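You operate a simulated robot arm through the tools that you are given. There is no shell and no other tool.

You are at the controls of a simulated robot arm. One attempt, no reset.

Task
Wipe off the rail dirt, then coat the rail end from the rail grease tin.
Fine: the machine stays stopped; rag and brush back where they lay, green lid seated again. Set down upright: yellow brush. A coat counts when it lies all over at full strength: go over it till it gets no stronger. What is to be rubbed or washed off counts as gone when no trace of it is left.

The check looks at the end state, three seconds after you hand in, the way a careful person would. Anything else that was tipped, shoved, dropped, spilled or broken makes it a failure. A push-on lid holds only when it is set on centred and level and pressed home; a screw cap is set on level and turned clockwise until tight.

Robot
A 7-joint arm with a two-finger parallel gripper, fixed in place. Base frame: the origin is at the foot of the arm, x ahead of it, y to its left, z up. Lengths are in m, angles in degrees, forces in N, time in s.
Its first joint turns from -166.0 to 166.0 degrees. Payload 3.43 kg.
The tool frame sits at the grasp point between the pads (the TCP): z along the fingers, y along the line on which they close. The tips reach 0.034 m beyond it. The gripper opens to 0.128 m. The fingers are 0.024 m wide and 0.012 m thick; the gripper's body (0.048 by 0.13 m) begins 0.096 m behind the TCP.
Orientation is that of the tool frame in the base frame, as a unit quaternion [w, x, y, z]. With the fingers straight down and closing along the base's y, the tool's x points along the base's -x, its y along +y and its z along -z.

Tools
- The arm moves only by the tool nudge_tool. Its argument "rows" is text: rows parted by semicolons, each of 7 numbers parted by spaces: the shift along the base's x, y, z in m, then the turn, a rotation vector about the base's x, y, z in degrees, then the finger opening in m, from 0 to 0.128. In form: dx dy dz ax ay az gripper; .... A call has 1 to 20 rows; each row shifts and turns the commanded pose from where the row before left it. Each row takes 0.2 s and may step no farther than 0.05 m and 8.6 degrees from the row before; otherwise, or with a gripper value out of range, the whole call is refused. Where a pose cannot be reached the arm comes as near as it can. A force on the tool above 70 N (or 10 N above the force at the start of the call, whichever is more), or a blocked arm, ends the call early, and 0.2 s more pass. The fingers move at their own pace (about 0.153 m/s each) and stop on an object; they squeeze with about 23 N. The grip force told is the motor's: it shows also when the fingers shut on nothing. Time passes only in rows, and 0.2 s behind the last, so rows that do not move let the fingers close. It gives the time, the measured TCP pose, the force on the tool (base axes), the opening and the grip force at its end, in the units of the frame above (readings bear some noise), with the torque about the TCP (base axes, N m) and any sound that the robot's microphone picked up, and new pictures: "pictures" is both (left out), scene, wrist or none.
- Cameras (640 x 400 px; columns grow to the right, rows downward): "scene" is fixed at [0.2173, 0.6518, 1.4815]; the picture's right is [-0.74, -0.67, 0.00], its down [-0.59, 0.66, -0.47] and it looks along [0.31, -0.35, -0.88] (base axes); focal length 247 px, centre (320, 200). "wrist" rides on the gripper at [0.076, -0.011, -0.16] in the tool frame; the picture's right is [0.15, 0.99, 0.00], its down [-0.88, 0.13, -0.46] and it looks along [-0.45, 0.07, 0.89] (tool axes); focal length 234 px, centre (320, 200). There is no depth. A picture from a camera that has moved, and an enlarged one, comes with that camera's place and axes in the base frame and with its lens. The place of the scene camera against the robot may be out by one fixed shift of up to 0.012 m in any direction.
- inspect(camera, box): a new picture of the part [left, top, right, bottom] of that camera's present view, enlarged. It takes no simulated time.
- close_job(): hands the job in; it is judged then, once.

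Places have to be worked out from the pictures, the camera data and where the tool is seen. Open the gripper and draw the arm clear of the work before you hand the job in, unless the task says otherwise.

The tools are called after "Call:" as name(argument=value, ...) on one line, values as JSON. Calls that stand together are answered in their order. nudge_tool: Moves the arm, as the interface text tells. Its arguments: {"type":"object","properties":{"rows":{"type":"string"},"pictures":{"type":"string","enum":["both","scene","wrist","none"]}},"required":["rows"]} The other tools are called the same way: inspect (camera, box) takes an enlarged picture of a part of a camera's view; close_job () hands the job in.

At the start:

```text
clock: 0.0
ee_pos: [0.4123, 0.3311, 1.0973]
tool_rot: [-0.001, 0.001, 1.0, 0.0]
contact_force: [0.2, -0.1, -0.1]
moment: [0.0, 0.02, 0.02]
finger_gap: 0.1282
grasp_force: 0.1
```

scene: 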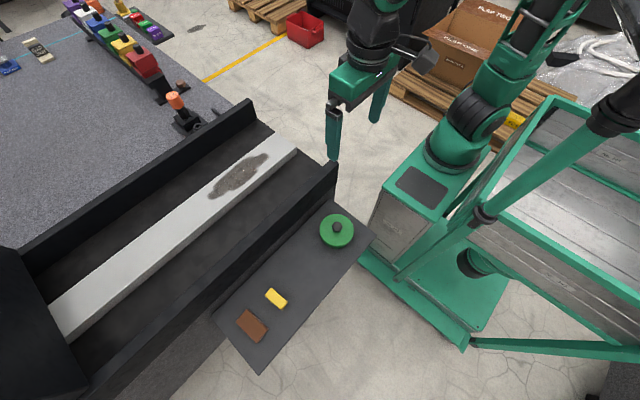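
wrist: 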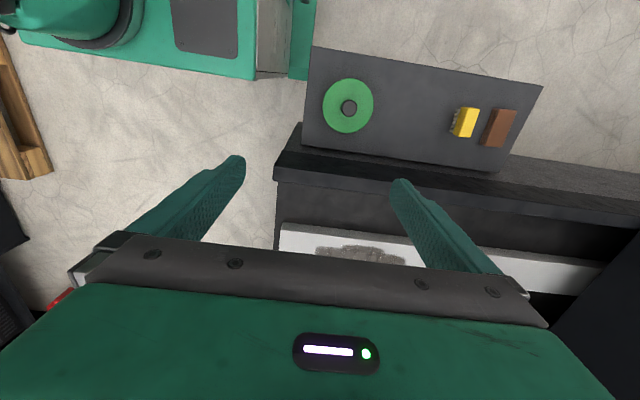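

I start by taking enlarged views of the workplace to identify the items before moving anything.

Call:
inspect(camera="scene", box=[200, 190, 400, 380])

Call:
inspect(camera="scene", box=[140, 80, 360, 220])

Call:
inspect(camera="wrist", box=[260, 40, 580, 280])

Call:
inspect(camera="scene", box=[0, 0, 240, 150])

```text
2.11 times, centred on (300, 285) of scene
camera zoom: at [0.2173, 0.6518, 1.4815], right [-0.74, -0.67, 0.0], down [-0.59, 0.66, -0.47], along [0.31, -0.35, -0.88], focal length 520 px, centre (362, 21)
```

zoom: 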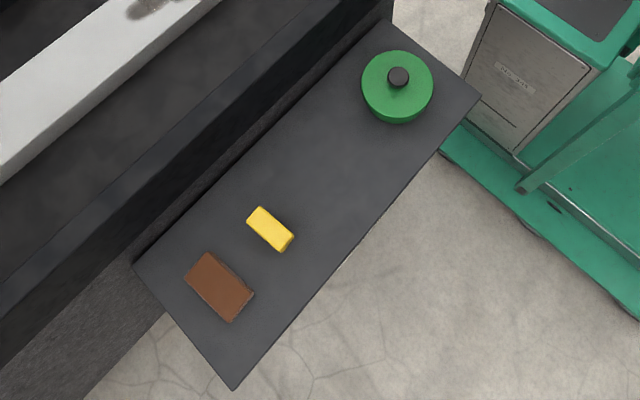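

```text
2.86 times, centred on (250, 150) of scene
camera zoom: at [0.2173, 0.6518, 1.4815], right [-0.74, -0.67, 0.0], down [-0.59, 0.66, -0.47], along [0.31, -0.35, -0.88], focal length 706 px, centre (520, 343)
```

zoom: 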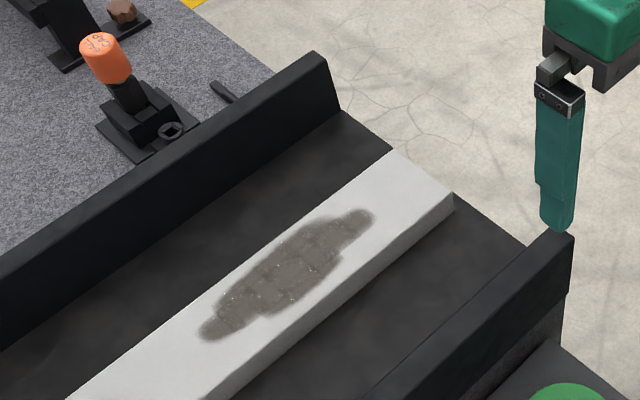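

```text
1.67 times, centred on (420, 160) of wrist
camera zoom: at [0.3359, 0.319, 1.2582], right [-0.15, 0.99, 0.0], down [0.88, 0.13, 0.45], along [0.45, 0.07, -0.89], focal length 390 px, centre (153, 267)
```

zoom: 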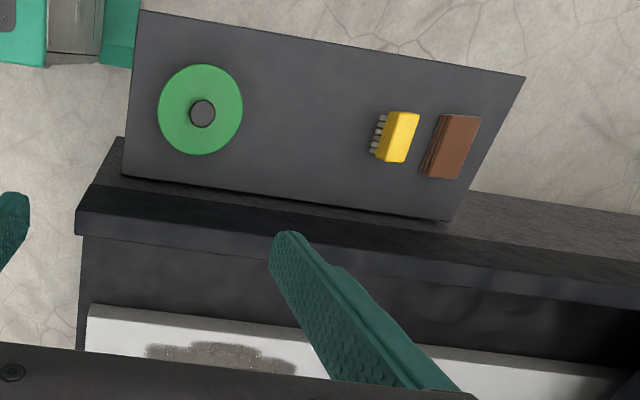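

```text
2.67 times, centred on (120, 75) of scene
camera zoom: at [0.2173, 0.6518, 1.4815], right [-0.74, -0.67, 0.0], down [-0.59, 0.66, -0.47], along [0.31, -0.35, -0.88], focal length 659 px, centre (853, 533)
```

zoom: 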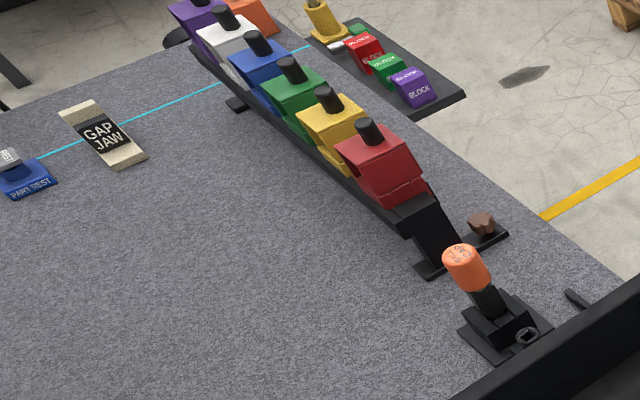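

The tray carries a green knobbed lid at about (0.38, 0.39), a yellow brush at about (0.37, 0.68) and a brown rag at about (0.37, 0.78), all near z 0.66. The dirty rail sits at about x 0.73, z 0.77. I move the arm above the tray, staying high, to look closer with the wrist camera.

Call:
nudge_tool(rows="0.0063 0.0365 -0.02 0 0 0 0.128;0.0063 0.0365 -0.02 0 0 0 0.128;0.0063 0.0365 -0.02 0 0 0 0.128;0.0063 0.0365 -0.02 0 0 0 0.128;0.0063 0.0365 -0.02 0 0 0 0.128;0.0063 0.0365 -0.02 0 0 0 0.128", pictures="both")

```text
clock: 1.4
ee_pos: [0.4353, 0.5501, 0.9849]
tool_rot: [0.006, 0.0, 1.0, 0.001]
contact_force: [0.0, -0.6, 0.6]
moment: [0.06, 0.0, 0.01]
finger_gap: 0.1281
grasp_force: 0.0
camera wrist: at [0.3571, 0.5382, 1.145], right [-0.15, 0.99, 0.0], down [0.88, 0.13, 0.47], along [0.46, 0.07, -0.88], focal length 234 px, centre (320, 200)
```

scene: 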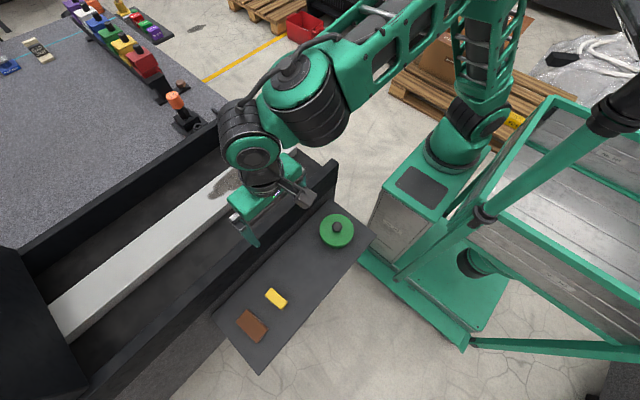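
wrist: 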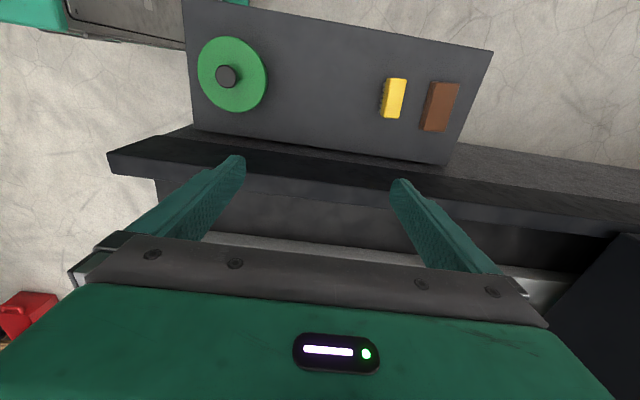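

The tray is clearly in view now. I let the arm settle for a moment to compare the commanded pose with the measured one, and zoom in on the tray objects.

Call:
nudge_tool(rows="0 0 0 0 0 0 0.128;0 0 0 0 0 0 0.128", pictures="none")

Call:
inspect(camera="wrist", box=[170, 0, 340, 130])

Call:
inspect(camera="wrist", box=[350, 50, 500, 150])

```text
clock: 2.0
ee_pos: [0.4356, 0.5495, 0.9847]
tool_rot: [0.006, 0.001, 1.0, 0.0]
contact_force: [0.4, -0.5, -0.7]
moment: [0.02, -0.02, 0.0]
finger_gap: 0.1281
grasp_force: 0.1
```

```text
3.08 times, centred on (255, 65) of wrist
camera zoom: at [0.3575, 0.5382, 1.1446], right [-0.15, 0.99, 0.0], down [0.88, 0.13, 0.47], along [0.46, 0.07, -0.88], focal length 720 px, centre (520, 615)
```

zoom: 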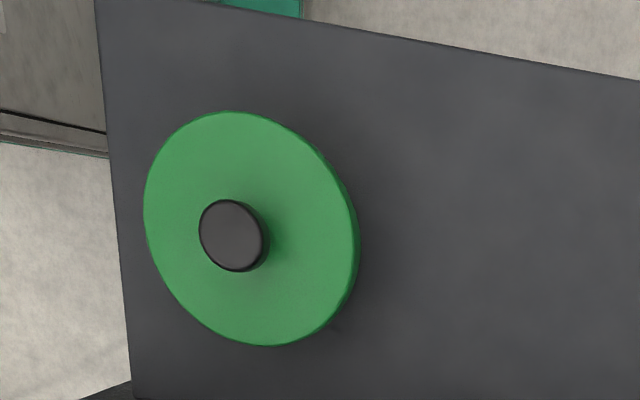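

```text
4.00 times, centred on (425, 100) of wrist
camera zoom: at [0.3575, 0.5382, 1.1446], right [-0.15, 0.99, 0.0], down [0.88, 0.13, 0.47], along [0.46, 0.07, -0.88], focal length 937 px, centre (-100, 600)
```

zoom: 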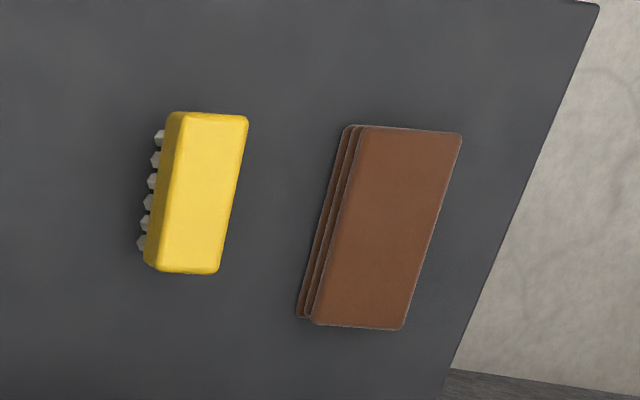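

All tray objects are axis-aligned: the brush is about 64 mm along x by 31 mm along y and stands on its bristles, and the rag is about 88 by 45 mm. The measured pose differs from my summed commands by about 15 mm in x, so I will watch that. Next I fly over the rail to see the dirt and the rail end.

Call:
nudge_tool(rows="0.0375 -0.0167 0.006 0 0 0 0.128;0.0375 -0.0167 0.006 0 0 0 0.128;0.0375 -0.0167 0.006 0 0 0 0.128;0.0375 -0.0167 0.006 0 0 0 0.128;0.0375 -0.0167 0.006 0 0 0 0.128;0.0375 -0.0167 0.006 0 0 0 0.128;0 0 0 0 0 0 0.128", pictures="both")

```text
clock: 3.6
ee_pos: [0.662, 0.4499, 1.019]
tool_rot: [0.006, 0.001, 1.0, 0.0]
contact_force: [0.4, 0.5, 0.6]
moment: [0.0, 0.01, -0.01]
finger_gap: 0.1279
grasp_force: 0.0
camera wrist: at [0.5832, 0.4376, 1.1787], right [-0.15, 0.99, 0.0], down [0.88, 0.13, 0.47], along [0.46, 0.07, -0.88], focal length 234 px, centre (320, 200)
```

scene: 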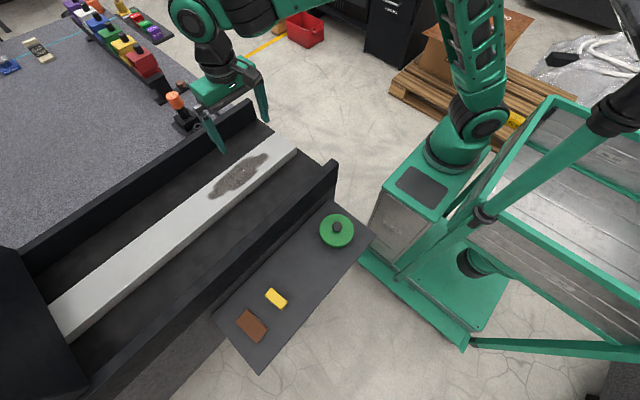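
wrist: 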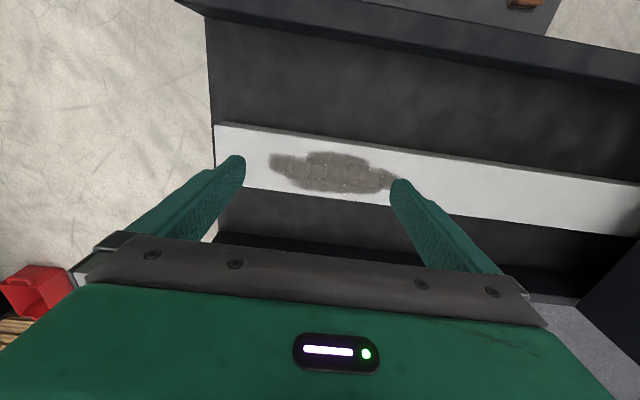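

The rail runs along y with its end near y 0.27 and its top about x 0.67 to 0.78; the dirt lies roughly y 0.38 to 0.54. I zoom in on the dirt and on what surrounds the rail end.

Call:
inspect(camera="wrist", box=[200, 90, 440, 240])

Call:
inspect(camera="scene", box=[150, 80, 350, 205])

```text
2.67 times, centred on (320, 165) of wrist
camera zoom: at [0.5832, 0.4376, 1.1787], right [-0.15, 0.99, 0.0], down [0.88, 0.13, 0.47], along [0.46, 0.07, -0.88], focal length 624 px, centre (320, 293)
```

zoom: 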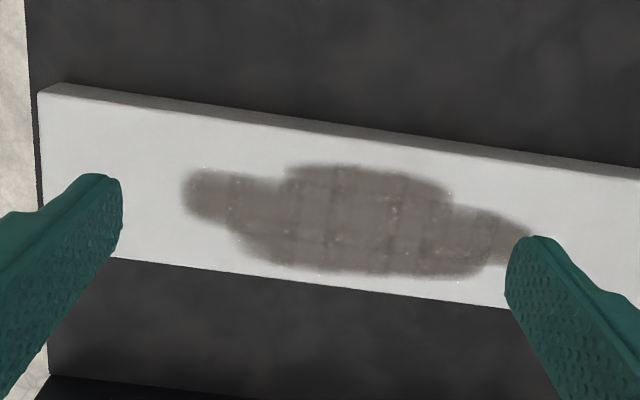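

```text
3.20 times, centred on (250, 142) of scene
camera zoom: at [0.2173, 0.6518, 1.4815], right [-0.74, -0.67, 0.0], down [-0.59, 0.66, -0.47], along [0.31, -0.35, -0.88], focal length 791 px, centre (544, 384)
```

zoom: 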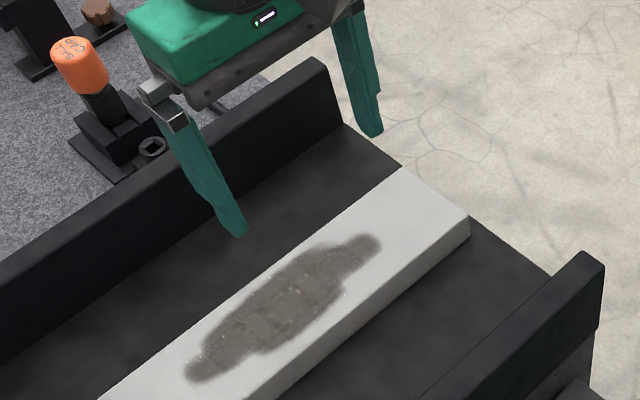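

The dirt covers about x 0.70–0.78, y 0.36–0.61 on the rail top, and the side walls rise to about z 0.87. I take the rag first: I fly over the walls to above the rag and correct the small 0.7° tilt on the way.

Call:
nudge_tool(rows="-0.0288 0.0327 -0.002 0 0.69 0 0.128;-0.0288 0.0327 -0.002 0 0 0 0.128;-0.0288 0.0327 -0.002 0 0 0 0.128;-0.0288 0.0327 -0.002 0 0 0 0.128;-0.0288 0.0327 -0.002 0 0 0 0.128;-0.0288 0.0327 -0.022 0 0 0 0.128;-0.0288 0.0327 -0.022 0 0 0 0.128;-0.0288 0.0327 -0.022 0 0 0 0.128;-0.0288 0.0327 -0.022 0 0 0 0.128;-0.0288 0.0327 -0.022 0 0 0 0.128;0 0 -0.03 0 0 0 0.128;0 0 0 0 0 0 0.128", pictures="both")

```text
clock: 6.2
ee_pos: [0.3726, 0.7787, 0.8679]
tool_rot: [0.0, 0.0, 1.0, 0.0]
contact_force: [-0.1, 0.6, -0.3]
moment: [-0.02, 0.01, 0.02]
finger_gap: 0.1281
grasp_force: 0.1
camera wrist: at [0.2959, 0.7668, 1.0286], right [-0.15, 0.99, 0.0], down [0.88, 0.13, 0.46], along [0.45, 0.07, -0.89], focal length 234 px, centre (320, 200)
```

scene: 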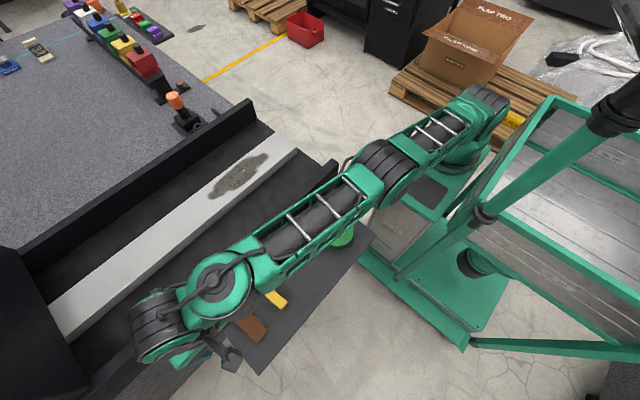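
wrist: 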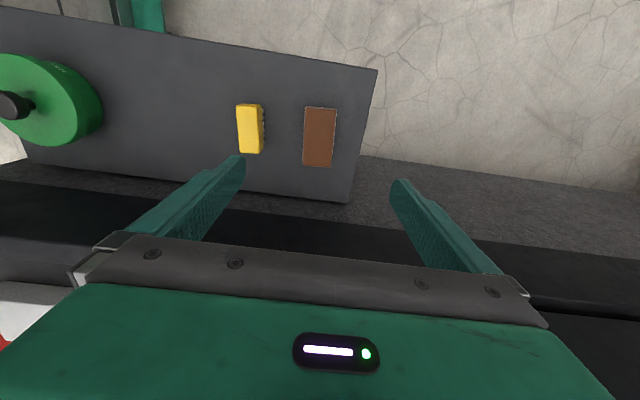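

The arm tracks well and is level now. I zoom in on the rag and brush to fix their positions.

Call:
inspect(camera="wrist", box=[220, 85, 380, 185])

Call:
inspect(camera="wrist", box=[0, 20, 160, 180])

```text
4.00 times, centred on (300, 135) of wrist
camera zoom: at [0.2959, 0.7668, 1.0286], right [-0.15, 0.99, 0.0], down [0.88, 0.13, 0.46], along [0.45, 0.07, -0.89], focal length 937 px, centre (400, 460)
```

zoom: 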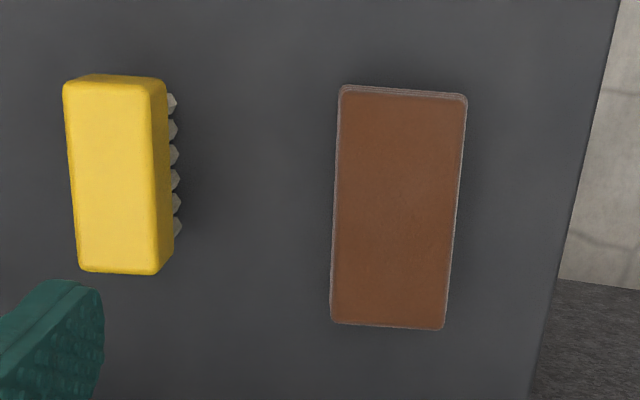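

```text
2.50 times, centred on (80, 100) of wrist
camera zoom: at [0.2959, 0.7668, 1.0286], right [-0.15, 0.99, 0.0], down [0.88, 0.13, 0.46], along [0.45, 0.07, -0.89], focal length 585 px, centre (920, 450)
```

zoom: 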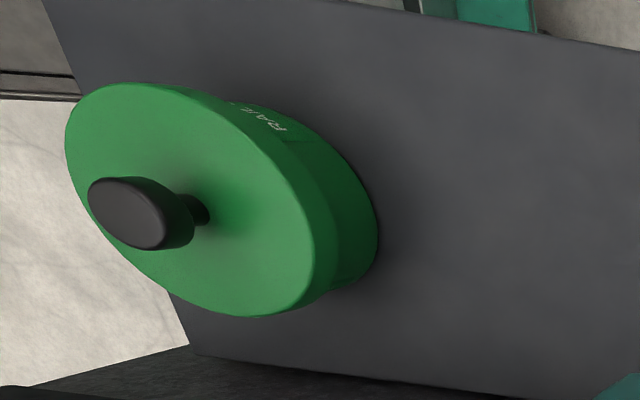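

The rag's centre is at about (0.373, 0.777), its top at z ≈ 0.666; the tin's lid has a mushroom knob with a thin stem. I narrow the fingers to 80 mm to stay clear of the brush, and descend to just above the rag.

Call:
nudge_tool(rows="0 -0.0017 0 0 0 0 0.08;0 0 -0.03 0 0 0 0.08;0 0 -0.04 0 0 0 0.08;0 0 -0.04 0 0 0 0.08;0 0 -0.025 0 0 0 0.08;0 0 0 0 0 0 0.08", pictures="both")

```text
clock: 7.6
ee_pos: [0.372, 0.7753, 0.7337]
tool_rot: [0.0, 0.001, 1.0, 0.0]
contact_force: [-0.1, 0.4, 0.6]
moment: [-0.03, 0.0, 0.0]
finger_gap: 0.08
grasp_force: 0.1
camera wrist: at [0.2956, 0.7644, 0.8949], right [-0.15, 0.99, 0.0], down [0.88, 0.13, 0.46], along [0.45, 0.07, -0.89], focal length 234 px, centre (320, 200)
```

scene: 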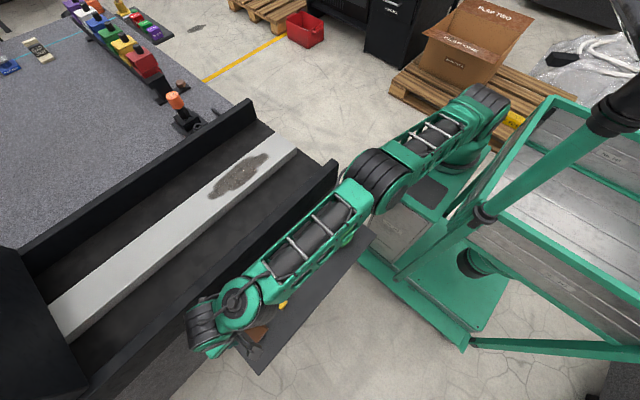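
wrist: 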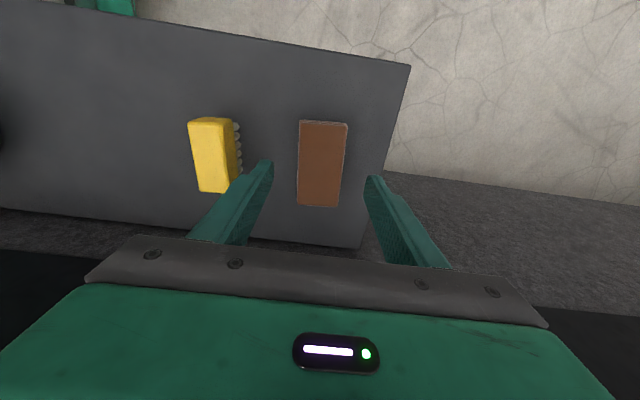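

In this view the rag centre lies at (0.371, 0.777), well centred between the fingers. I lower in small steps down beside the rag, watching the force.

Call:
nudge_tool(rows="-0.001 0.0017 -0.02 0 0 0 0.08;0 0 -0.02 0 0 0 0.08;0 0 0 0 0 0 0.08", pictures="wrist")

```text
clock: 8.4
ee_pos: [0.3719, 0.7766, 0.6941]
tool_rot: [0.0, 0.0, 1.0, 0.0]
contact_force: [0.6, -0.1, -0.4]
moment: [-0.01, 0.01, 0.02]
finger_gap: 0.0801
grasp_force: 0.1
camera wrist: at [0.295, 0.7654, 0.8539], right [-0.15, 0.99, 0.0], down [0.88, 0.13, 0.46], along [0.45, 0.07, -0.89], focal length 234 px, centre (320, 200)
```

wrist: 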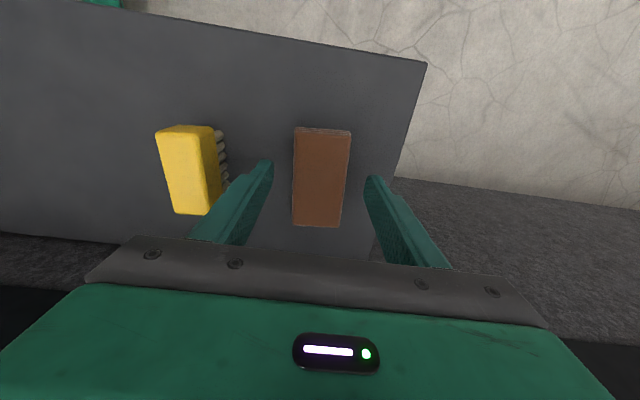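

No contact yet with the tips at about z 0.660. I keep stepping down 3 mm at a time.

Call:
nudge_tool(rows="0 0 -0.003 0 0 0 0.08;0 0 -0.003 0 0 0 0.08;0 0 0 0 0 0 0.08", pictures="none")

Call:
inspect(camera="wrist", box=[230, 110, 410, 250])

```text
clock: 9.2
ee_pos: [0.372, 0.7766, 0.6877]
tool_rot: [0.0, 0.001, 1.0, 0.0]
contact_force: [-0.2, 0.2, 0.9]
moment: [-0.02, 0.0, 0.02]
finger_gap: 0.08
grasp_force: 0.1
```

```text
2.86 times, centred on (320, 180) of wrist
camera zoom: at [0.2957, 0.7648, 0.8483], right [-0.15, 0.99, 0.0], down [0.88, 0.13, 0.46], along [0.45, 0.07, -0.89], focal length 669 px, centre (320, 257)
```

zoom: 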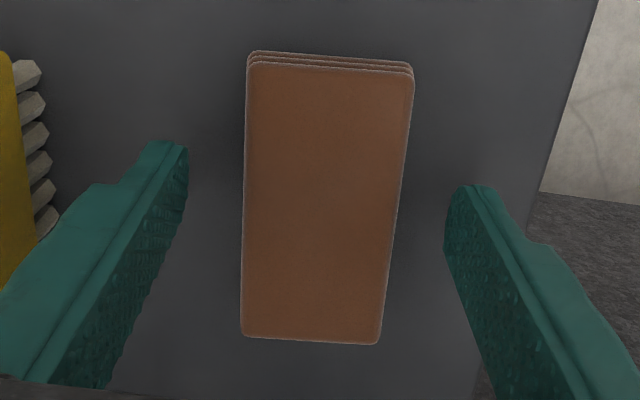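

The rag is about 19 mm thick (tray at z ≈ 0.647), and the tips are about 6 mm above the tray. I go down 2 mm more and close the fingers on the rag.

Call:
nudge_tool(rows="0 0 -0.002 0 0 0 0.08;0 0 0 0 0 0 0.03;0 0 0 0 0 0 0.02;0 0 0 0 0 0 0.02;0 0 0 0 0 0 0.02", pictures="wrist")

```text
clock: 10.4
ee_pos: [0.3721, 0.7763, 0.6862]
tool_rot: [-0.001, 0.001, 1.0, 0.0]
contact_force: [-0.7, 0.0, 0.1]
moment: [0.0, 0.0, 0.03]
finger_gap: 0.0501
grasp_force: 23.1
camera wrist: at [0.296, 0.7649, 0.8463], right [-0.15, 0.99, 0.0], down [0.88, 0.13, 0.46], along [0.45, 0.07, -0.89], focal length 234 px, centre (320, 200)
```

wrist: 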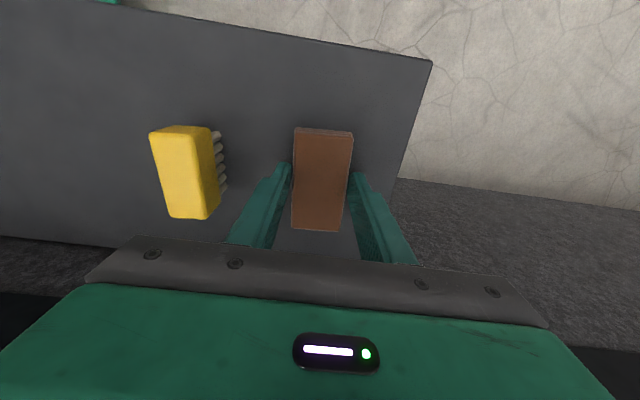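

The rag is held (gap 50 mm, 23 N); grasp pose (0.372, 0.776, 0.686) noted for the return. I lift it well above the walls and carry it over the rail.

Call:
nudge_tool(rows="0 0 0.02 0 0 0 0.02;0 0 0.045 0 0 0 0.02;0 0 0.045 0 0 0 0.02;0 0 0.045 0 0 0 0.02;0 0 0.045 0 0 0 0.02;0 0 0.045 0 0 0 0.02;0 0 0.03 0 0 0 0.02;0.033 -0.02964 0 0 0 0 0.02;0.033 -0.02964 0 0 0 0 0.02;0.033 -0.02964 0 0 0 0 0.02;0.033 -0.02964 0 0 0 0 0.02;0.033 -0.02964 0 0 0 0 0.02;0.033 -0.02964 0 0 0 0 0.02;0.033 -0.02964 0 0 0 0 0.02;0.033 -0.02964 0 0 0 0 0.02;0.033 -0.02964 0 0 0 0 0.02;0.033 -0.02964 0 0 0 0 0.02;0.033 -0.02964 0 0 0 0 0.02;0 0 0 0 0 0 0.02", pictures="both")

```text
clock: 14.4
ee_pos: [0.7364, 0.434, 0.9581]
tool_rot: [0.0, 0.0, 1.0, 0.0]
contact_force: [-0.5, 0.5, -0.7]
moment: [-0.05, -0.03, -0.03]
finger_gap: 0.0496
grasp_force: 22.8
out of reach, approached as far as the arm can: row 6, 7
camera wrist: at [0.6594, 0.4222, 1.1183], right [-0.15, 0.99, 0.0], down [0.88, 0.13, 0.46], along [0.45, 0.07, -0.89], focal length 234 px, centre (320, 200)
```

scene: 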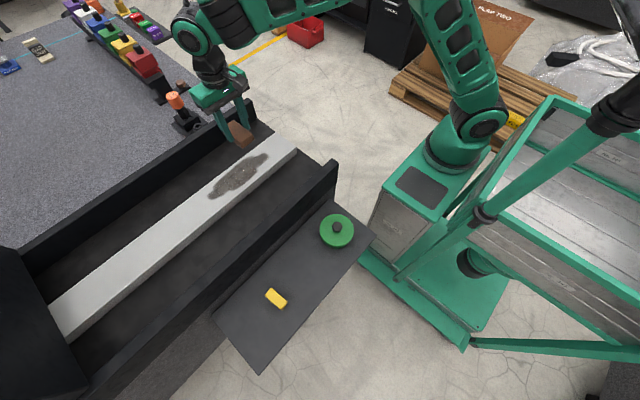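
wrist: 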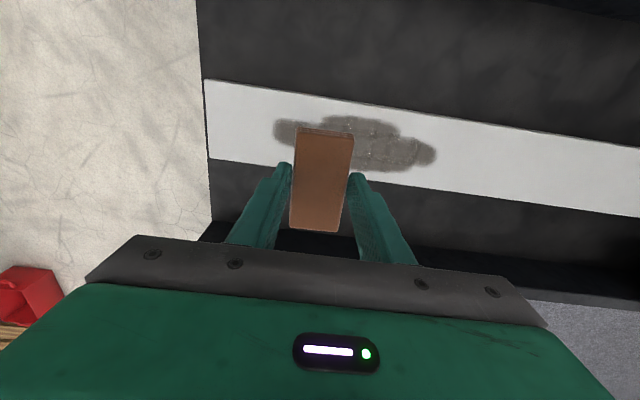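

The rag hangs level over the rail. I estimate the rail top at x 0.682–0.788, end at y 0.274, z about 0.775. I move to y 0.37 over the dirt's left end and descend to just above contact.

Call:
nudge_tool(rows="0 -0.032 -0.02 0 0 0 0.02;0 -0.032 -0.02 0 0 0 0.02;0 0 -0.04 0 0 0 0.02;0 0 -0.03 0 0 0 0.02;0 0 -0.01 0 0 0 0.02;0 0 0 0 0 0 0.02", pictures="both")

```text
clock: 15.8
ee_pos: [0.7336, 0.3714, 0.8366]
tool_rot: [0.0, 0.001, 1.0, 0.0]
contact_force: [-0.5, 0.5, -0.4]
moment: [0.0, -0.01, 0.02]
finger_gap: 0.049
grasp_force: 23.1
camera wrist: at [0.6567, 0.3596, 0.9978], right [-0.15, 0.99, 0.0], down [0.88, 0.13, 0.46], along [0.45, 0.07, -0.89], focal length 234 px, centre (320, 200)
```

scene: 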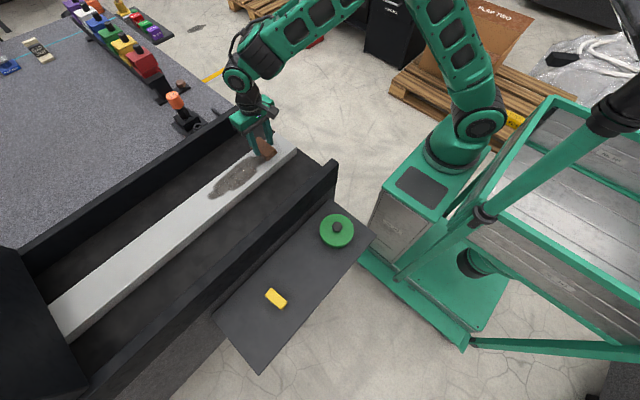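
wrist: 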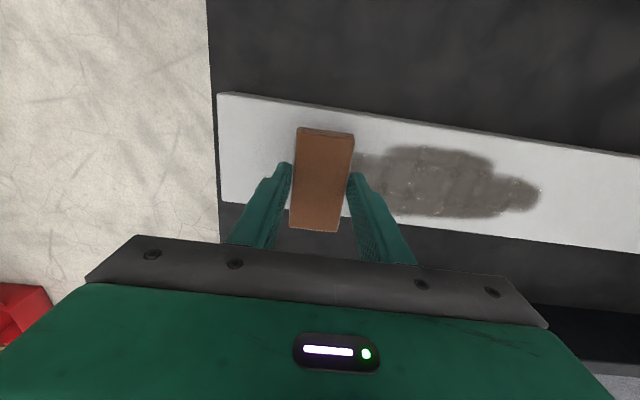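

The rail height estimate of 0.775 checks out between views. I step down slowly until the rag touches.

Call:
nudge_tool(rows="0.003 -0.006 -0.004 0 0 0 0.02;0 0 -0.004 0 0 0 0.02;0 0 -0.004 0 0 0 0.02;0 0 0 0 0 0 0.02", pictures="none")

```text
clock: 16.8
ee_pos: [0.7365, 0.3656, 0.8244]
tool_rot: [0.0, 0.0, 1.0, 0.0]
contact_force: [0.3, -1.1, -1.3]
moment: [0.02, 0.0, 0.01]
finger_gap: 0.0489
grasp_force: 22.7
```

Still free of contact at z 0.824. I continue down in 2 mm steps.

Call:
nudge_tool(rows="0 0 -0.002 0 0 0 0.02;0 0 -0.002 0 0 0 0.02;0 0 -0.002 0 0 0 0.02;0 0 0 0 0 0 0.02", pictures="none")

```text
clock: 17.8
ee_pos: [0.7352, 0.3653, 0.8181]
tool_rot: [0.0, 0.001, 1.0, 0.0]
contact_force: [-0.9, -0.5, -0.6]
moment: [-0.01, 0.01, 0.03]
finger_gap: 0.0491
grasp_force: 22.9
```

No contact yet at z 0.818; I continue in the same way.

Call:
nudge_tool(rows="0 0 -0.002 0 0 0 0.02;0 0 -0.002 0 0 0 0.02;0 0 0 0 0 0 0.02", pictures="none")

```text
clock: 18.6
ee_pos: [0.7376, 0.3655, 0.8155]
tool_rot: [0.0, 0.001, 1.0, 0.0]
contact_force: [-6.6, -3.3, 20.3]
moment: [-0.21, 0.17, 0.0]
finger_gap: 0.049
grasp_force: 22.8
```

Contact: 20 N at z ≈ 0.8155, so the rail top is at z ≈ 0.776. I ease up by 1 mm for a gentler pressure and make a first stroke along y.

Call:
nudge_tool(rows="0 0 0.001 0 0 0 0.02;0 0.015 0 0 0 0 0.02;0 0.015 0 0 0 0 0.02;0 0.015 0 0 0 0 0.02;0 0.015 0 0 0 0 0.02;0 0.015 0 0 0 0 0.02", pictures="wrist")

```text
clock: 20.0
ee_pos: [0.736, 0.4392, 0.8155]
tool_rot: [0.0, 0.001, 1.0, 0.001]
contact_force: [0.9, -8.9, 21.7]
moment: [-0.32, -0.1, 0.03]
finger_gap: 0.0488
grasp_force: 23.3
camera wrist: at [0.66, 0.4282, 0.9757], right [-0.15, 0.99, 0.0], down [0.88, 0.13, 0.46], along [0.45, 0.07, -0.89], focal length 234 px, centre (320, 200)
```

wrist: 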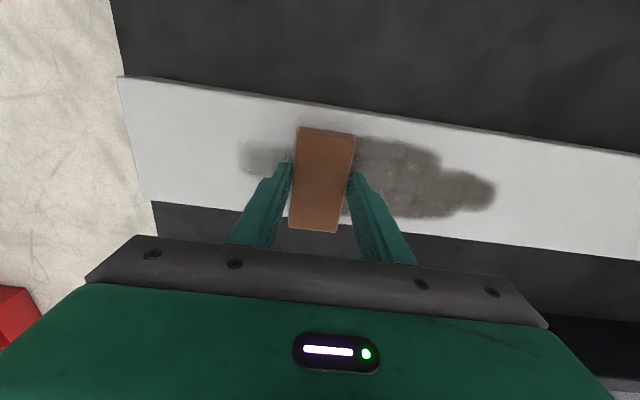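

The stroke is visibly lightening the dirt. I continue the stroke to the right end and back.

Call:
nudge_tool(rows="0 0.015 0.0005 0 0 0 0.02;0 0.018 0 0 0 0 0.02;0 0.018 0 0 0 0 0.02;0 0.018 0 0 0 0 0.02;0 0.018 0 0 0 0 0.02;0 0.018 0 0 0 0 0.02;0 0.018 0 0 0 0 0.02;0 0.018 0 0 0 0 0.02;0 0.018 0 0 0 0 0.02;0 0.018 0 0 0 0 0.02;0 0 0 0 0 0 0.02", pictures="wrist")

```text
clock: 22.4
ee_pos: [0.7379, 0.6173, 0.8162]
tool_rot: [0.001, 0.001, 1.0, -0.001]
contact_force: [0.8, -0.3, -0.5]
moment: [-0.01, 0.04, -0.01]
finger_gap: 0.0486
grasp_force: 22.8
camera wrist: at [0.6614, 0.6055, 0.9768], right [-0.15, 0.99, 0.0], down [0.88, 0.13, 0.45], along [0.45, 0.07, -0.89], focal length 234 px, centre (320, 200)
```

wrist: 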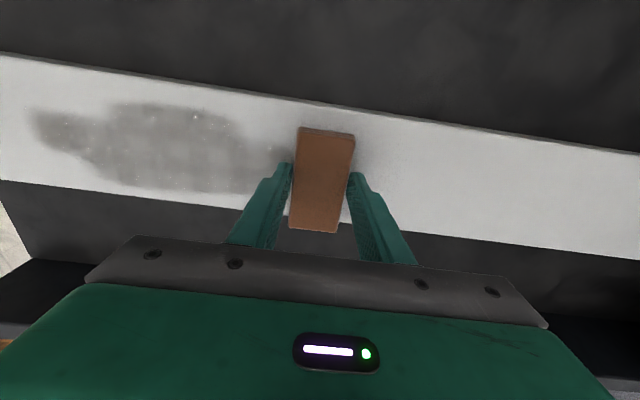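

The dirt has faded along the whole stroke, but contact was just lost at this end. I press down 1.5 mm and stroke back.

Call:
nudge_tool(rows="0 0 -0.0015 0 0 0 0.02;0 -0.016 0 0 0 0 0.02;0 -0.016 0 0 0 0 0.02;0 -0.016 0 0 0 0 0.02;0 -0.016 0 0 0 0 0.02;0 -0.016 0 0 0 0 0.02;0 -0.016 0 0 0 0 0.02;0 -0.016 0 0 0 0 0.02;0 -0.016 0 0 0 0 0.02", pictures="wrist")

```text
clock: 24.4
ee_pos: [0.7368, 0.4897, 0.8147]
tool_rot: [0.001, 0.0, 1.0, 0.001]
contact_force: [0.2, 4.2, 18.7]
moment: [0.12, 0.05, 0.03]
finger_gap: 0.0487
grasp_force: 23.0
camera wrist: at [0.6594, 0.4775, 0.9754], right [-0.15, 0.99, 0.0], down [0.88, 0.13, 0.46], along [0.45, 0.07, -0.89], focal length 234 px, centre (320, 200)
```

wrist: 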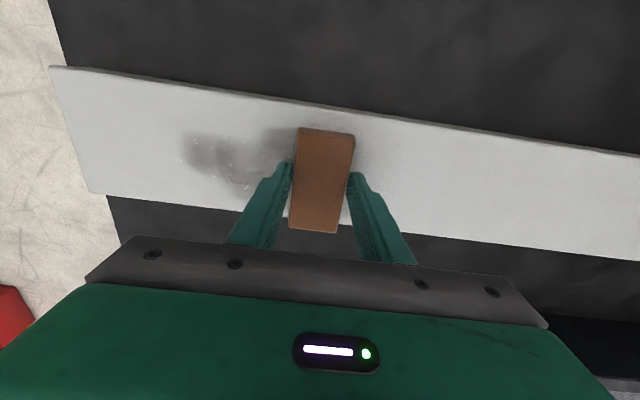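

The right part already looks nearly clean at about 19 N. I finish this return stroke to the left end.

Call:
nudge_tool(rows="0 -0.016 0 0 0 0 0.02;0 -0.016 0 0 0 0 0.02;0 -0.016 0 0 0 0 0.02;0 -0.016 0 0 0 0 0.02;0 -0.016 0 0 0 0 0.02;0 -0.016 0 0 0 0 0.02;0 -0.016 0 0 0 0 0.02;0 -0.016 0 0 0 0 0.02;0 0 0 0 0 0 0.02", pictures="wrist")

```text
clock: 26.4
ee_pos: [0.7369, 0.3603, 0.8138]
tool_rot: [0.0, 0.001, 1.0, 0.0]
contact_force: [0.8, 4.8, 18.7]
moment: [0.27, -0.1, 0.06]
finger_gap: 0.0488
grasp_force: 22.7
camera wrist: at [0.6602, 0.3493, 0.9741], right [-0.14, 0.99, 0.0], down [0.88, 0.13, 0.45], along [0.45, 0.07, -0.89], focal length 234 px, centre (320, 200)
```

wrist: 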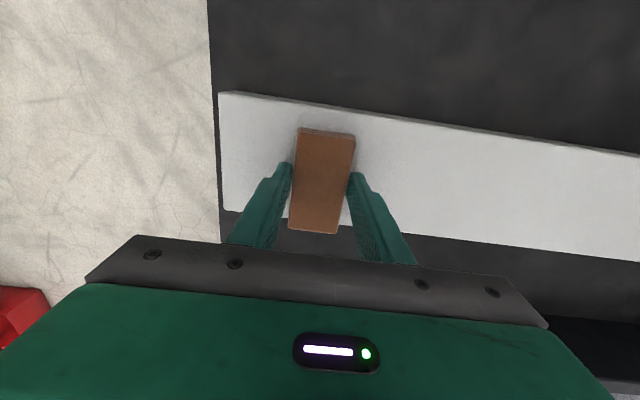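

The dirt looks gone in this view. I zoom in to check for traces.

Call:
inspect(camera="wrist", box=[340, 100, 580, 250])

Call:
inspect(camera="scene", box=[150, 120, 310, 220])

```text
2.67 times, centred on (460, 175) of wrist
camera zoom: at [0.6602, 0.3493, 0.9741], right [-0.14, 0.99, 0.0], down [0.88, 0.13, 0.45], along [0.45, 0.07, -0.89], focal length 624 px, centre (-53, 267)
```

zoom: 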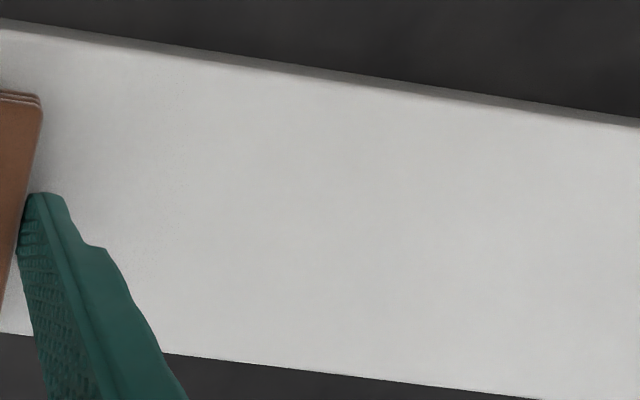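

```text
4.00 times, centred on (230, 170) of scene
camera zoom: at [0.2173, 0.6518, 1.4815], right [-0.74, -0.67, 0.0], down [-0.59, 0.66, -0.47], along [0.31, -0.35, -0.88], focal length 989 px, centre (680, 320)
```

zoom: 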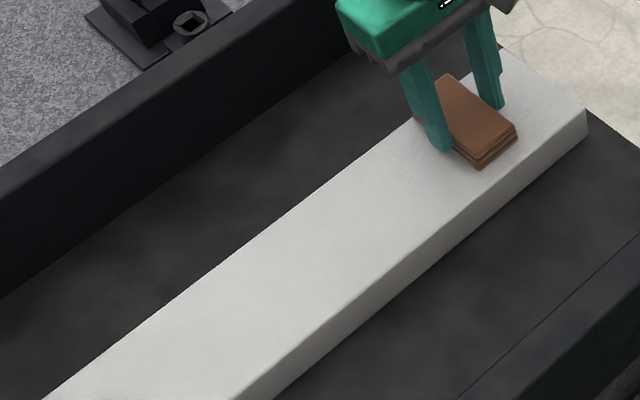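

It looks almost clean; only very faint speckles remain near the left end. I do another full round with the rag shifted 6 mm towards the near edge on the way out.

Call:
nudge_tool(rows="-0.006 -0.01 0 0 0 0 0.02;0 0.016 0 0 0 0 0.02;0 0.016 0 0 0 0 0.02;0 0.016 0 0 0 0 0.02;0 0.016 0 0 0 0 0.02;0 0.016 0 0 0 0 0.02;0 0.016 0 0 0 0 0.02;0 0.016 0 0 0 0 0.02;0 0.016 0 0 0 0 0.02;0 0 0 0 0 0 0.02", pictures="none")

```text
clock: 28.6
ee_pos: [0.7305, 0.4784, 0.8129]
tool_rot: [0.0, 0.0, 1.0, 0.0]
contact_force: [-1.2, -4.2, 17.1]
moment: [-0.14, 0.02, -0.06]
finger_gap: 0.0488
grasp_force: 23.7
```

The TCP height at contact has crept down about 2 mm, so the rag is sliding slightly up in the grip; I ease the pressure by about 0.7 mm and continue the stroke.

Call:
nudge_tool(rows="0 0 0.0007 0 0 0 0.02;0 0.016 0 0 0 0 0.02;0 0.016 0 0 0 0 0.02;0 0.016 0 0 0 0 0.02;0 0.016 0 0 0 0 0.02", pictures="none")

```text
clock: 29.8
ee_pos: [0.7321, 0.5421, 0.8143]
tool_rot: [0.0, 0.001, 1.0, 0.0]
contact_force: [0.1, 0.6, -0.8]
moment: [0.01, -0.01, 0.01]
finger_gap: 0.0489
grasp_force: 23.3
```

Contact was lost; I lower 1 mm, check the force, and go on.

Call:
nudge_tool(rows="0 0 -0.0008 0 0 0 0.02;0 0 0 0 0 0 0.02", pictures="none")

```text
clock: 30.4
ee_pos: [0.7306, 0.5437, 0.8136]
tool_rot: [0.0, 0.001, 1.0, 0.001]
contact_force: [0.2, 0.4, -0.1]
moment: [0.03, 0.0, 0.02]
finger_gap: 0.0489
grasp_force: 22.7
```

Call:
nudge_tool(rows="0 0 -0.0008 0 0 0 0.02;0 0 0 0 0 0 0.02", pictures="none")

```text
clock: 31.0
ee_pos: [0.7303, 0.543, 0.8137]
tool_rot: [0.0, 0.0, 1.0, -0.001]
contact_force: [0.8, -2.8, 5.2]
moment: [-0.09, 0.05, 0.04]
finger_gap: 0.0488
grasp_force: 22.7
```

I have 5 N of contact. I press slightly more and sweep back to y 0.47, then out to the right end.

Call:
nudge_tool(rows="0 0 -0.0005 0 0 0 0.02;0 -0.018 0 0 0 0 0.02;0 -0.018 0 0 0 0 0.02;0 -0.018 0 0 0 0 0.02;0 -0.018 0 0 0 0 0.02;0 0.018 0 0 0 0 0.02;0 0.018 0 0 0 0 0.02;0 0.018 0 0 0 0 0.02;0 0.018 0 0 0 0 0.02;0 0.018 0 0 0 0 0.02;0 0.018 0 0 0 0 0.02;0 0.018 0 0 0 0 0.02;0 0.018 0 0 0 0 0.02", pictures="none")

```text
clock: 33.8
ee_pos: [0.7294, 0.6138, 0.8121]
tool_rot: [0.0, 0.0, 1.0, -0.001]
contact_force: [0.7, -3.7, 11.1]
moment: [-0.11, -0.08, 0.04]
finger_gap: 0.0487
grasp_force: 23.6
```

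Good steady 11 N contact at the right end. Now I shift 13 mm towards the far edge and stroke back to the left end.

Call:
nudge_tool(rows="0.0065 0.006 0 0 0 0 0.02;0.0065 0.006 0 0 0 0 0.02;0 -0.018 0 0 0 0 0.02;0 -0.018 0 0 0 0 0.02;0 -0.018 0 0 0 0 0.02;0 -0.018 0 0 0 0 0.02;0 -0.018 0 0 0 0 0.02;0 -0.018 0 0 0 0 0.02;0 -0.018 0 0 0 0 0.02", pictures="none")

```text
clock: 35.8
ee_pos: [0.7428, 0.4998, 0.8121]
tool_rot: [0.001, 0.001, 1.0, 0.0]
contact_force: [1.4, -3.0, 4.7]
moment: [-0.03, 0.02, -0.01]
finger_gap: 0.0489
grasp_force: 22.8
```

Pressure has dropped to about 5 N; I press 0.4 mm more and continue to the left end.

Call:
nudge_tool(rows="0 0 -0.0005 0 0 0 0.02;0 -0.018 0 0 0 0 0.02;0 -0.018 0 0 0 0 0.02;0 -0.018 0 0 0 0 0.02;0 -0.018 0 0 0 0 0.02;0 -0.018 0 0 0 0 0.02;0 -0.018 0 0 0 0 0.02;0 -0.018 0 0 0 0 0.02;0 -0.018 0 0 0 0 0.02;0 -0.008 0 0 0 0 0.02;0 0 0 0 0 0 0.02", pictures="wrist")

```text
clock: 38.2
ee_pos: [0.7432, 0.3479, 0.8116]
tool_rot: [0.0, 0.001, 1.0, 0.0]
contact_force: [-0.6, 2.5, 13.4]
moment: [0.15, -0.12, 0.03]
finger_gap: 0.0489
grasp_force: 23.5
camera wrist: at [0.6672, 0.3375, 0.9717], right [-0.14, 0.99, 0.0], down [0.88, 0.13, 0.45], along [0.45, 0.06, -0.89], focal length 234 px, centre (320, 200)
```

wrist: 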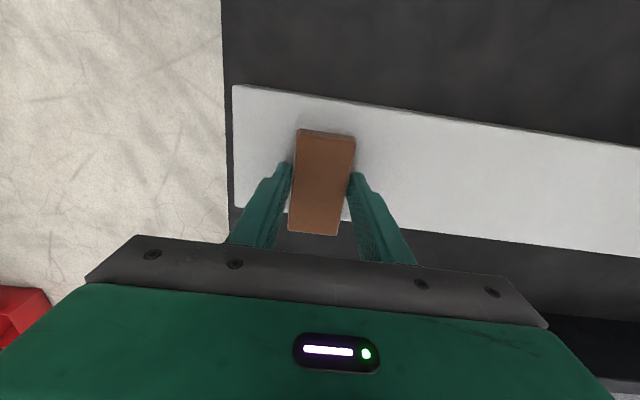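

It looks clean. One more pass at mid-width over the left half, then I lift off to inspect.

Call:
nudge_tool(rows="-0.006 0 0 0 0 0 0.02;0 0.018 0 0 0 0 0.02;0 0.018 0 0 0 0 0.02;0 0.018 0 0 0 0 0.02;0 0.018 0 0 0 0 0.02;0 0.018 0 0 0 0 0.02;0 0.018 0 0 0 0 0.02;0 0.018 0 0 0 0 0.02;0 0.018 0 0 0 0 0.02;0 0 0.01 0 0 0 0.02;0 0 0.04 0 0 0 0.02;0 0.04 0.03 0 0 0 0.02;0 0.04 0.02 0 0 0 0.02;0 0.04 0.02 0 0 0 0.02;-0.02 0.03 0.02 0 0 0 0.02;0 0 0 0 0 0 0.02", pictures="both")

```text
clock: 41.6
ee_pos: [0.7083, 0.6305, 0.9478]
tool_rot: [-0.001, 0.001, 1.0, -0.001]
contact_force: [0.4, 0.6, -0.9]
moment: [-0.01, 0.03, -0.01]
finger_gap: 0.0487
grasp_force: 22.8
out of reach, approached as far as the arm can: row 15
camera wrist: at [0.6319, 0.6188, 1.1091], right [-0.14, 0.99, 0.0], down [0.88, 0.13, 0.45], along [0.45, 0.07, -0.89], focal length 234 px, centre (320, 200)
```

scene: 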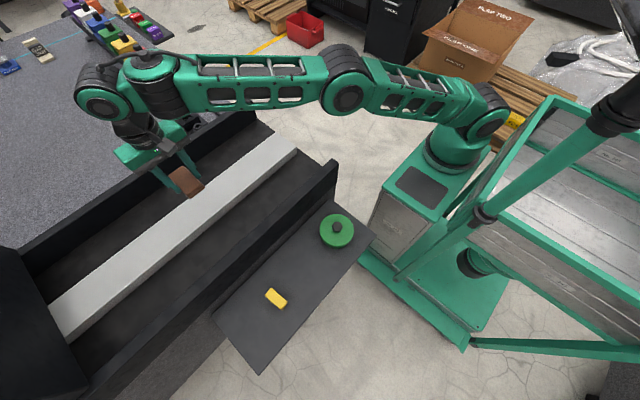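
wrist: 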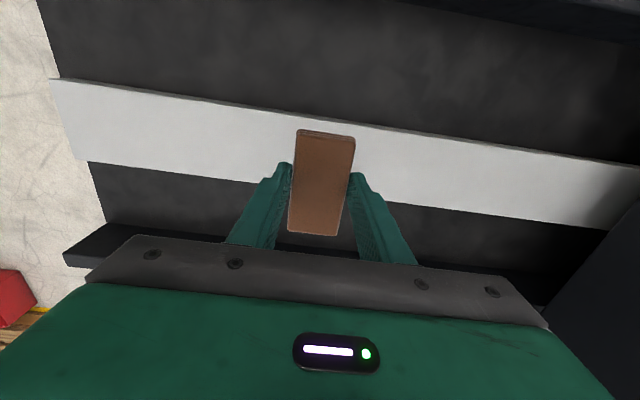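

The rail appears clean from both cameras. I zoom in on the former dirt area for any remaining trace.

Call:
inspect(camera="scene", box=[180, 130, 310, 212])

Call:
inspect(camera="wrist", box=[50, 70, 300, 190])

Call:
inspect(camera="wrist", box=[220, 90, 400, 250])

```text
4.88 times, centred on (245, 171) of scene
camera zoom: at [0.2173, 0.6518, 1.4815], right [-0.74, -0.67, 0.0], down [-0.59, 0.66, -0.47], along [0.31, -0.35, -0.88], focal length 1206 px, centre (686, 342)
```

zoom: 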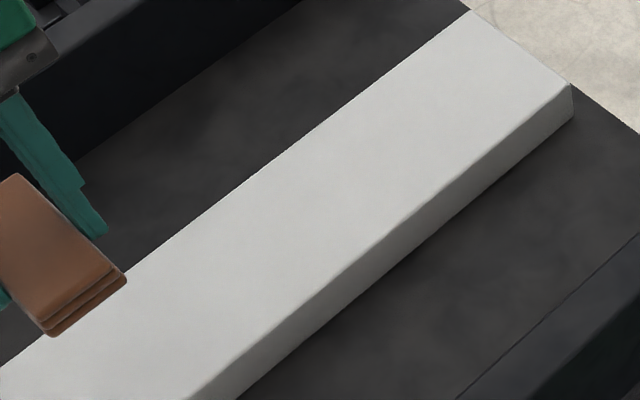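

```text
2.56 times, centred on (175, 130) of wrist
camera zoom: at [0.6319, 0.6188, 1.1091], right [-0.14, 0.99, 0.0], down [0.88, 0.13, 0.45], along [0.45, 0.07, -0.89], focal length 600 px, centre (691, 379)
```

zoom: 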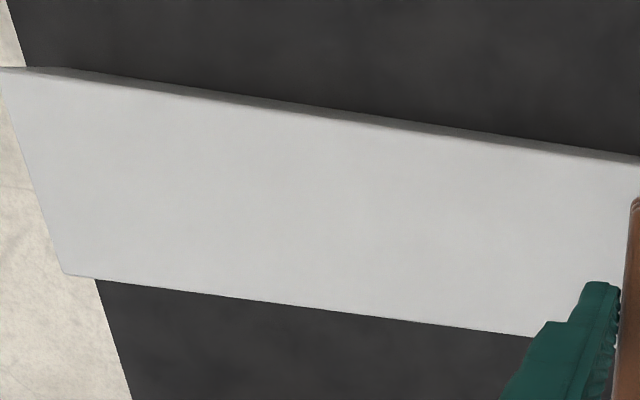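

```text
2.50 times, centred on (310, 170) of wrist
camera zoom: at [0.6319, 0.6188, 1.1091], right [-0.14, 0.99, 0.0], down [0.88, 0.13, 0.45], along [0.45, 0.07, -0.89], focal length 585 px, centre (345, 275)
```

zoom: 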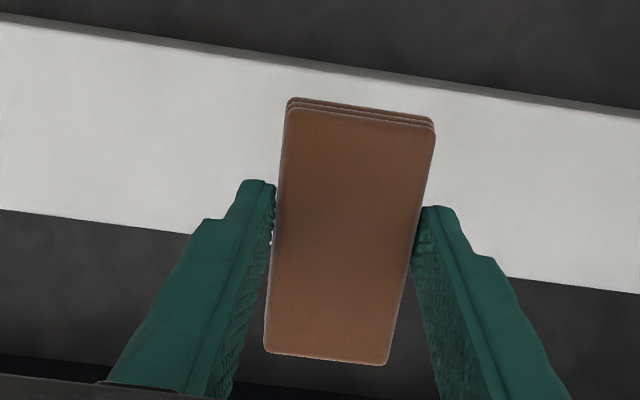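

The rail is clean with no trace visible. I carry the rag back, crossing the wall at smaller radius where I can stay high, then over to its spot.

Call:
nudge_tool(rows="-0.036 -0.027 0.0075 0 0 0 0.02;-0.036 -0.027 0.0075 0 0 0 0.02;-0.036 -0.027 0.0075 0 0 0 0.02;-0.0456 0.01 -0.004 0 0 0 0.02;-0.0456 0.01 -0.004 0 0 0 0.02;-0.0456 0.01 -0.004 0 0 0 0.02;-0.0456 0.01 -0.004 0 0 0 0.02;-0.0456 0.01 -0.004 0 0 0 0.02;0 0.0352 -0.02 0 0 0 0.02;0 0.0352 -0.02 0 0 0 0.02;0 0.0352 -0.02 0 0 0 0.02;0 0.0352 -0.02 0 0 0 0.02;0 0.0352 -0.02 0 0 0 0.02;0 0 0 0 0 0 0.02", pictures="wrist")

```text
clock: 44.6
ee_pos: [0.3685, 0.7744, 0.8528]
tool_rot: [0.0, 0.0, 1.0, -0.001]
contact_force: [0.3, 1.0, -0.7]
moment: [0.0, 0.01, 0.02]
finger_gap: 0.0487
grasp_force: 23.1
camera wrist: at [0.2921, 0.7625, 1.0132], right [-0.15, 0.99, 0.0], down [0.88, 0.13, 0.46], along [0.45, 0.07, -0.89], focal length 234 px, centre (320, 200)
```

wrist: 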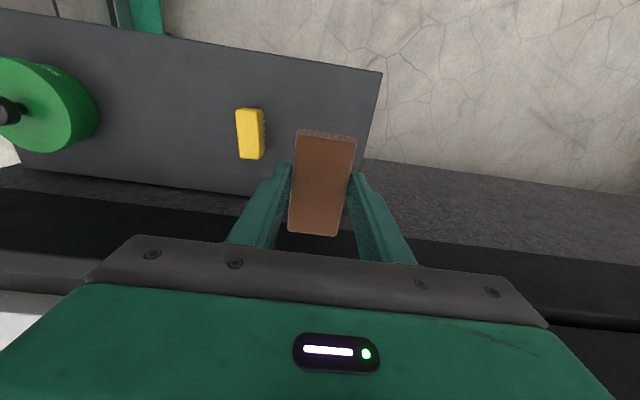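

Now above the rag's spot. I correct to (0.372, 0.7765) and lower towards the tray, stopping just above it.

Call:
nudge_tool(rows="0.0035 0.0021 -0.03 0 0 0 0.02;0 0 -0.04 0 0 0 0.02;0 0 -0.04 0 0 0 0.02;0 0 -0.04 0 0 0 0.02;0 0 -0.01 0 0 0 0.02;0 0 0 0 0 0 0.02", pictures="none")

```text
clock: 46.0
ee_pos: [0.3722, 0.7765, 0.6921]
tool_rot: [0.0, 0.001, 1.0, 0.0]
contact_force: [0.1, -0.6, -0.6]
moment: [0.0, 0.01, -0.02]
finger_gap: 0.049
grasp_force: 22.6
```

Call:
nudge_tool(rows="0 0 -0.003 0 0 0 0.02;0 0 -0.002 0 0 0 0.02;0 0 -0.001 0 0 0 0.02;0 0 0 0 0 0 0.02", pictures="none")

```text
clock: 47.0
ee_pos: [0.3725, 0.7772, 0.685]
tool_rot: [0.0, 0.001, 1.0, 0.0]
contact_force: [0.4, 0.6, 0.0]
moment: [0.01, 0.01, -0.01]
finger_gap: 0.0487
grasp_force: 22.5
```

No contact yet at z 0.685; I keep lowering 1 mm at a time.

Call:
nudge_tool(rows="0 0 -0.001 0 0 0 0.02;0 0 -0.001 0 0 0 0.02;0 0 0 0 0 0 0.02", pictures="none")

```text
clock: 47.8
ee_pos: [0.3736, 0.7766, 0.6831]
tool_rot: [0.0, 0.001, 1.0, 0.001]
contact_force: [0.1, 0.3, 0.3]
moment: [-0.01, -0.03, 0.0]
finger_gap: 0.0488
grasp_force: 23.5
```

Call:
nudge_tool(rows="0 0 -0.001 0 0 0 0.02;0 0 0 0 0 0 0.02", pictures="none")

```text
clock: 48.4
ee_pos: [0.373, 0.7765, 0.6814]
tool_rot: [0.0, 0.001, 1.0, 0.0]
contact_force: [-0.1, 0.4, 0.3]
moment: [0.02, 0.02, 0.01]
finger_gap: 0.0488
grasp_force: 23.5
```

Call:
nudge_tool(rows="0 0 -0.001 0 0 0 0.02;0 0 0 0 0 0 0.02", pictures="wrist")

```text
clock: 49.0
ee_pos: [0.3724, 0.7759, 0.6818]
tool_rot: [0.0, 0.001, 1.0, 0.001]
contact_force: [0.9, -0.5, 3.4]
moment: [-0.06, -0.18, -0.06]
finger_gap: 0.049
grasp_force: 22.9
camera wrist: at [0.2965, 0.7654, 0.8417], right [-0.15, 0.99, 0.0], down [0.88, 0.13, 0.46], along [0.45, 0.07, -0.89], focal length 234 px, centre (320, 200)
```

wrist: 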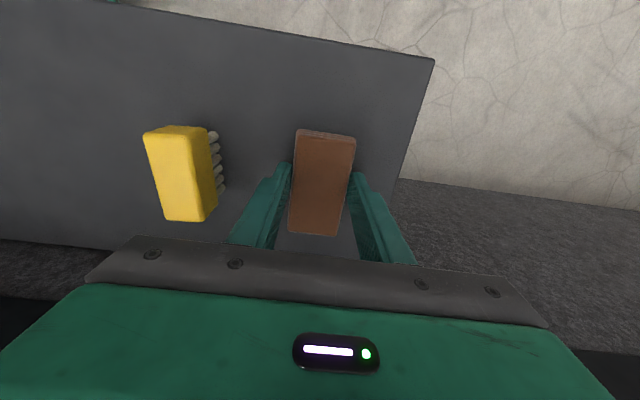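

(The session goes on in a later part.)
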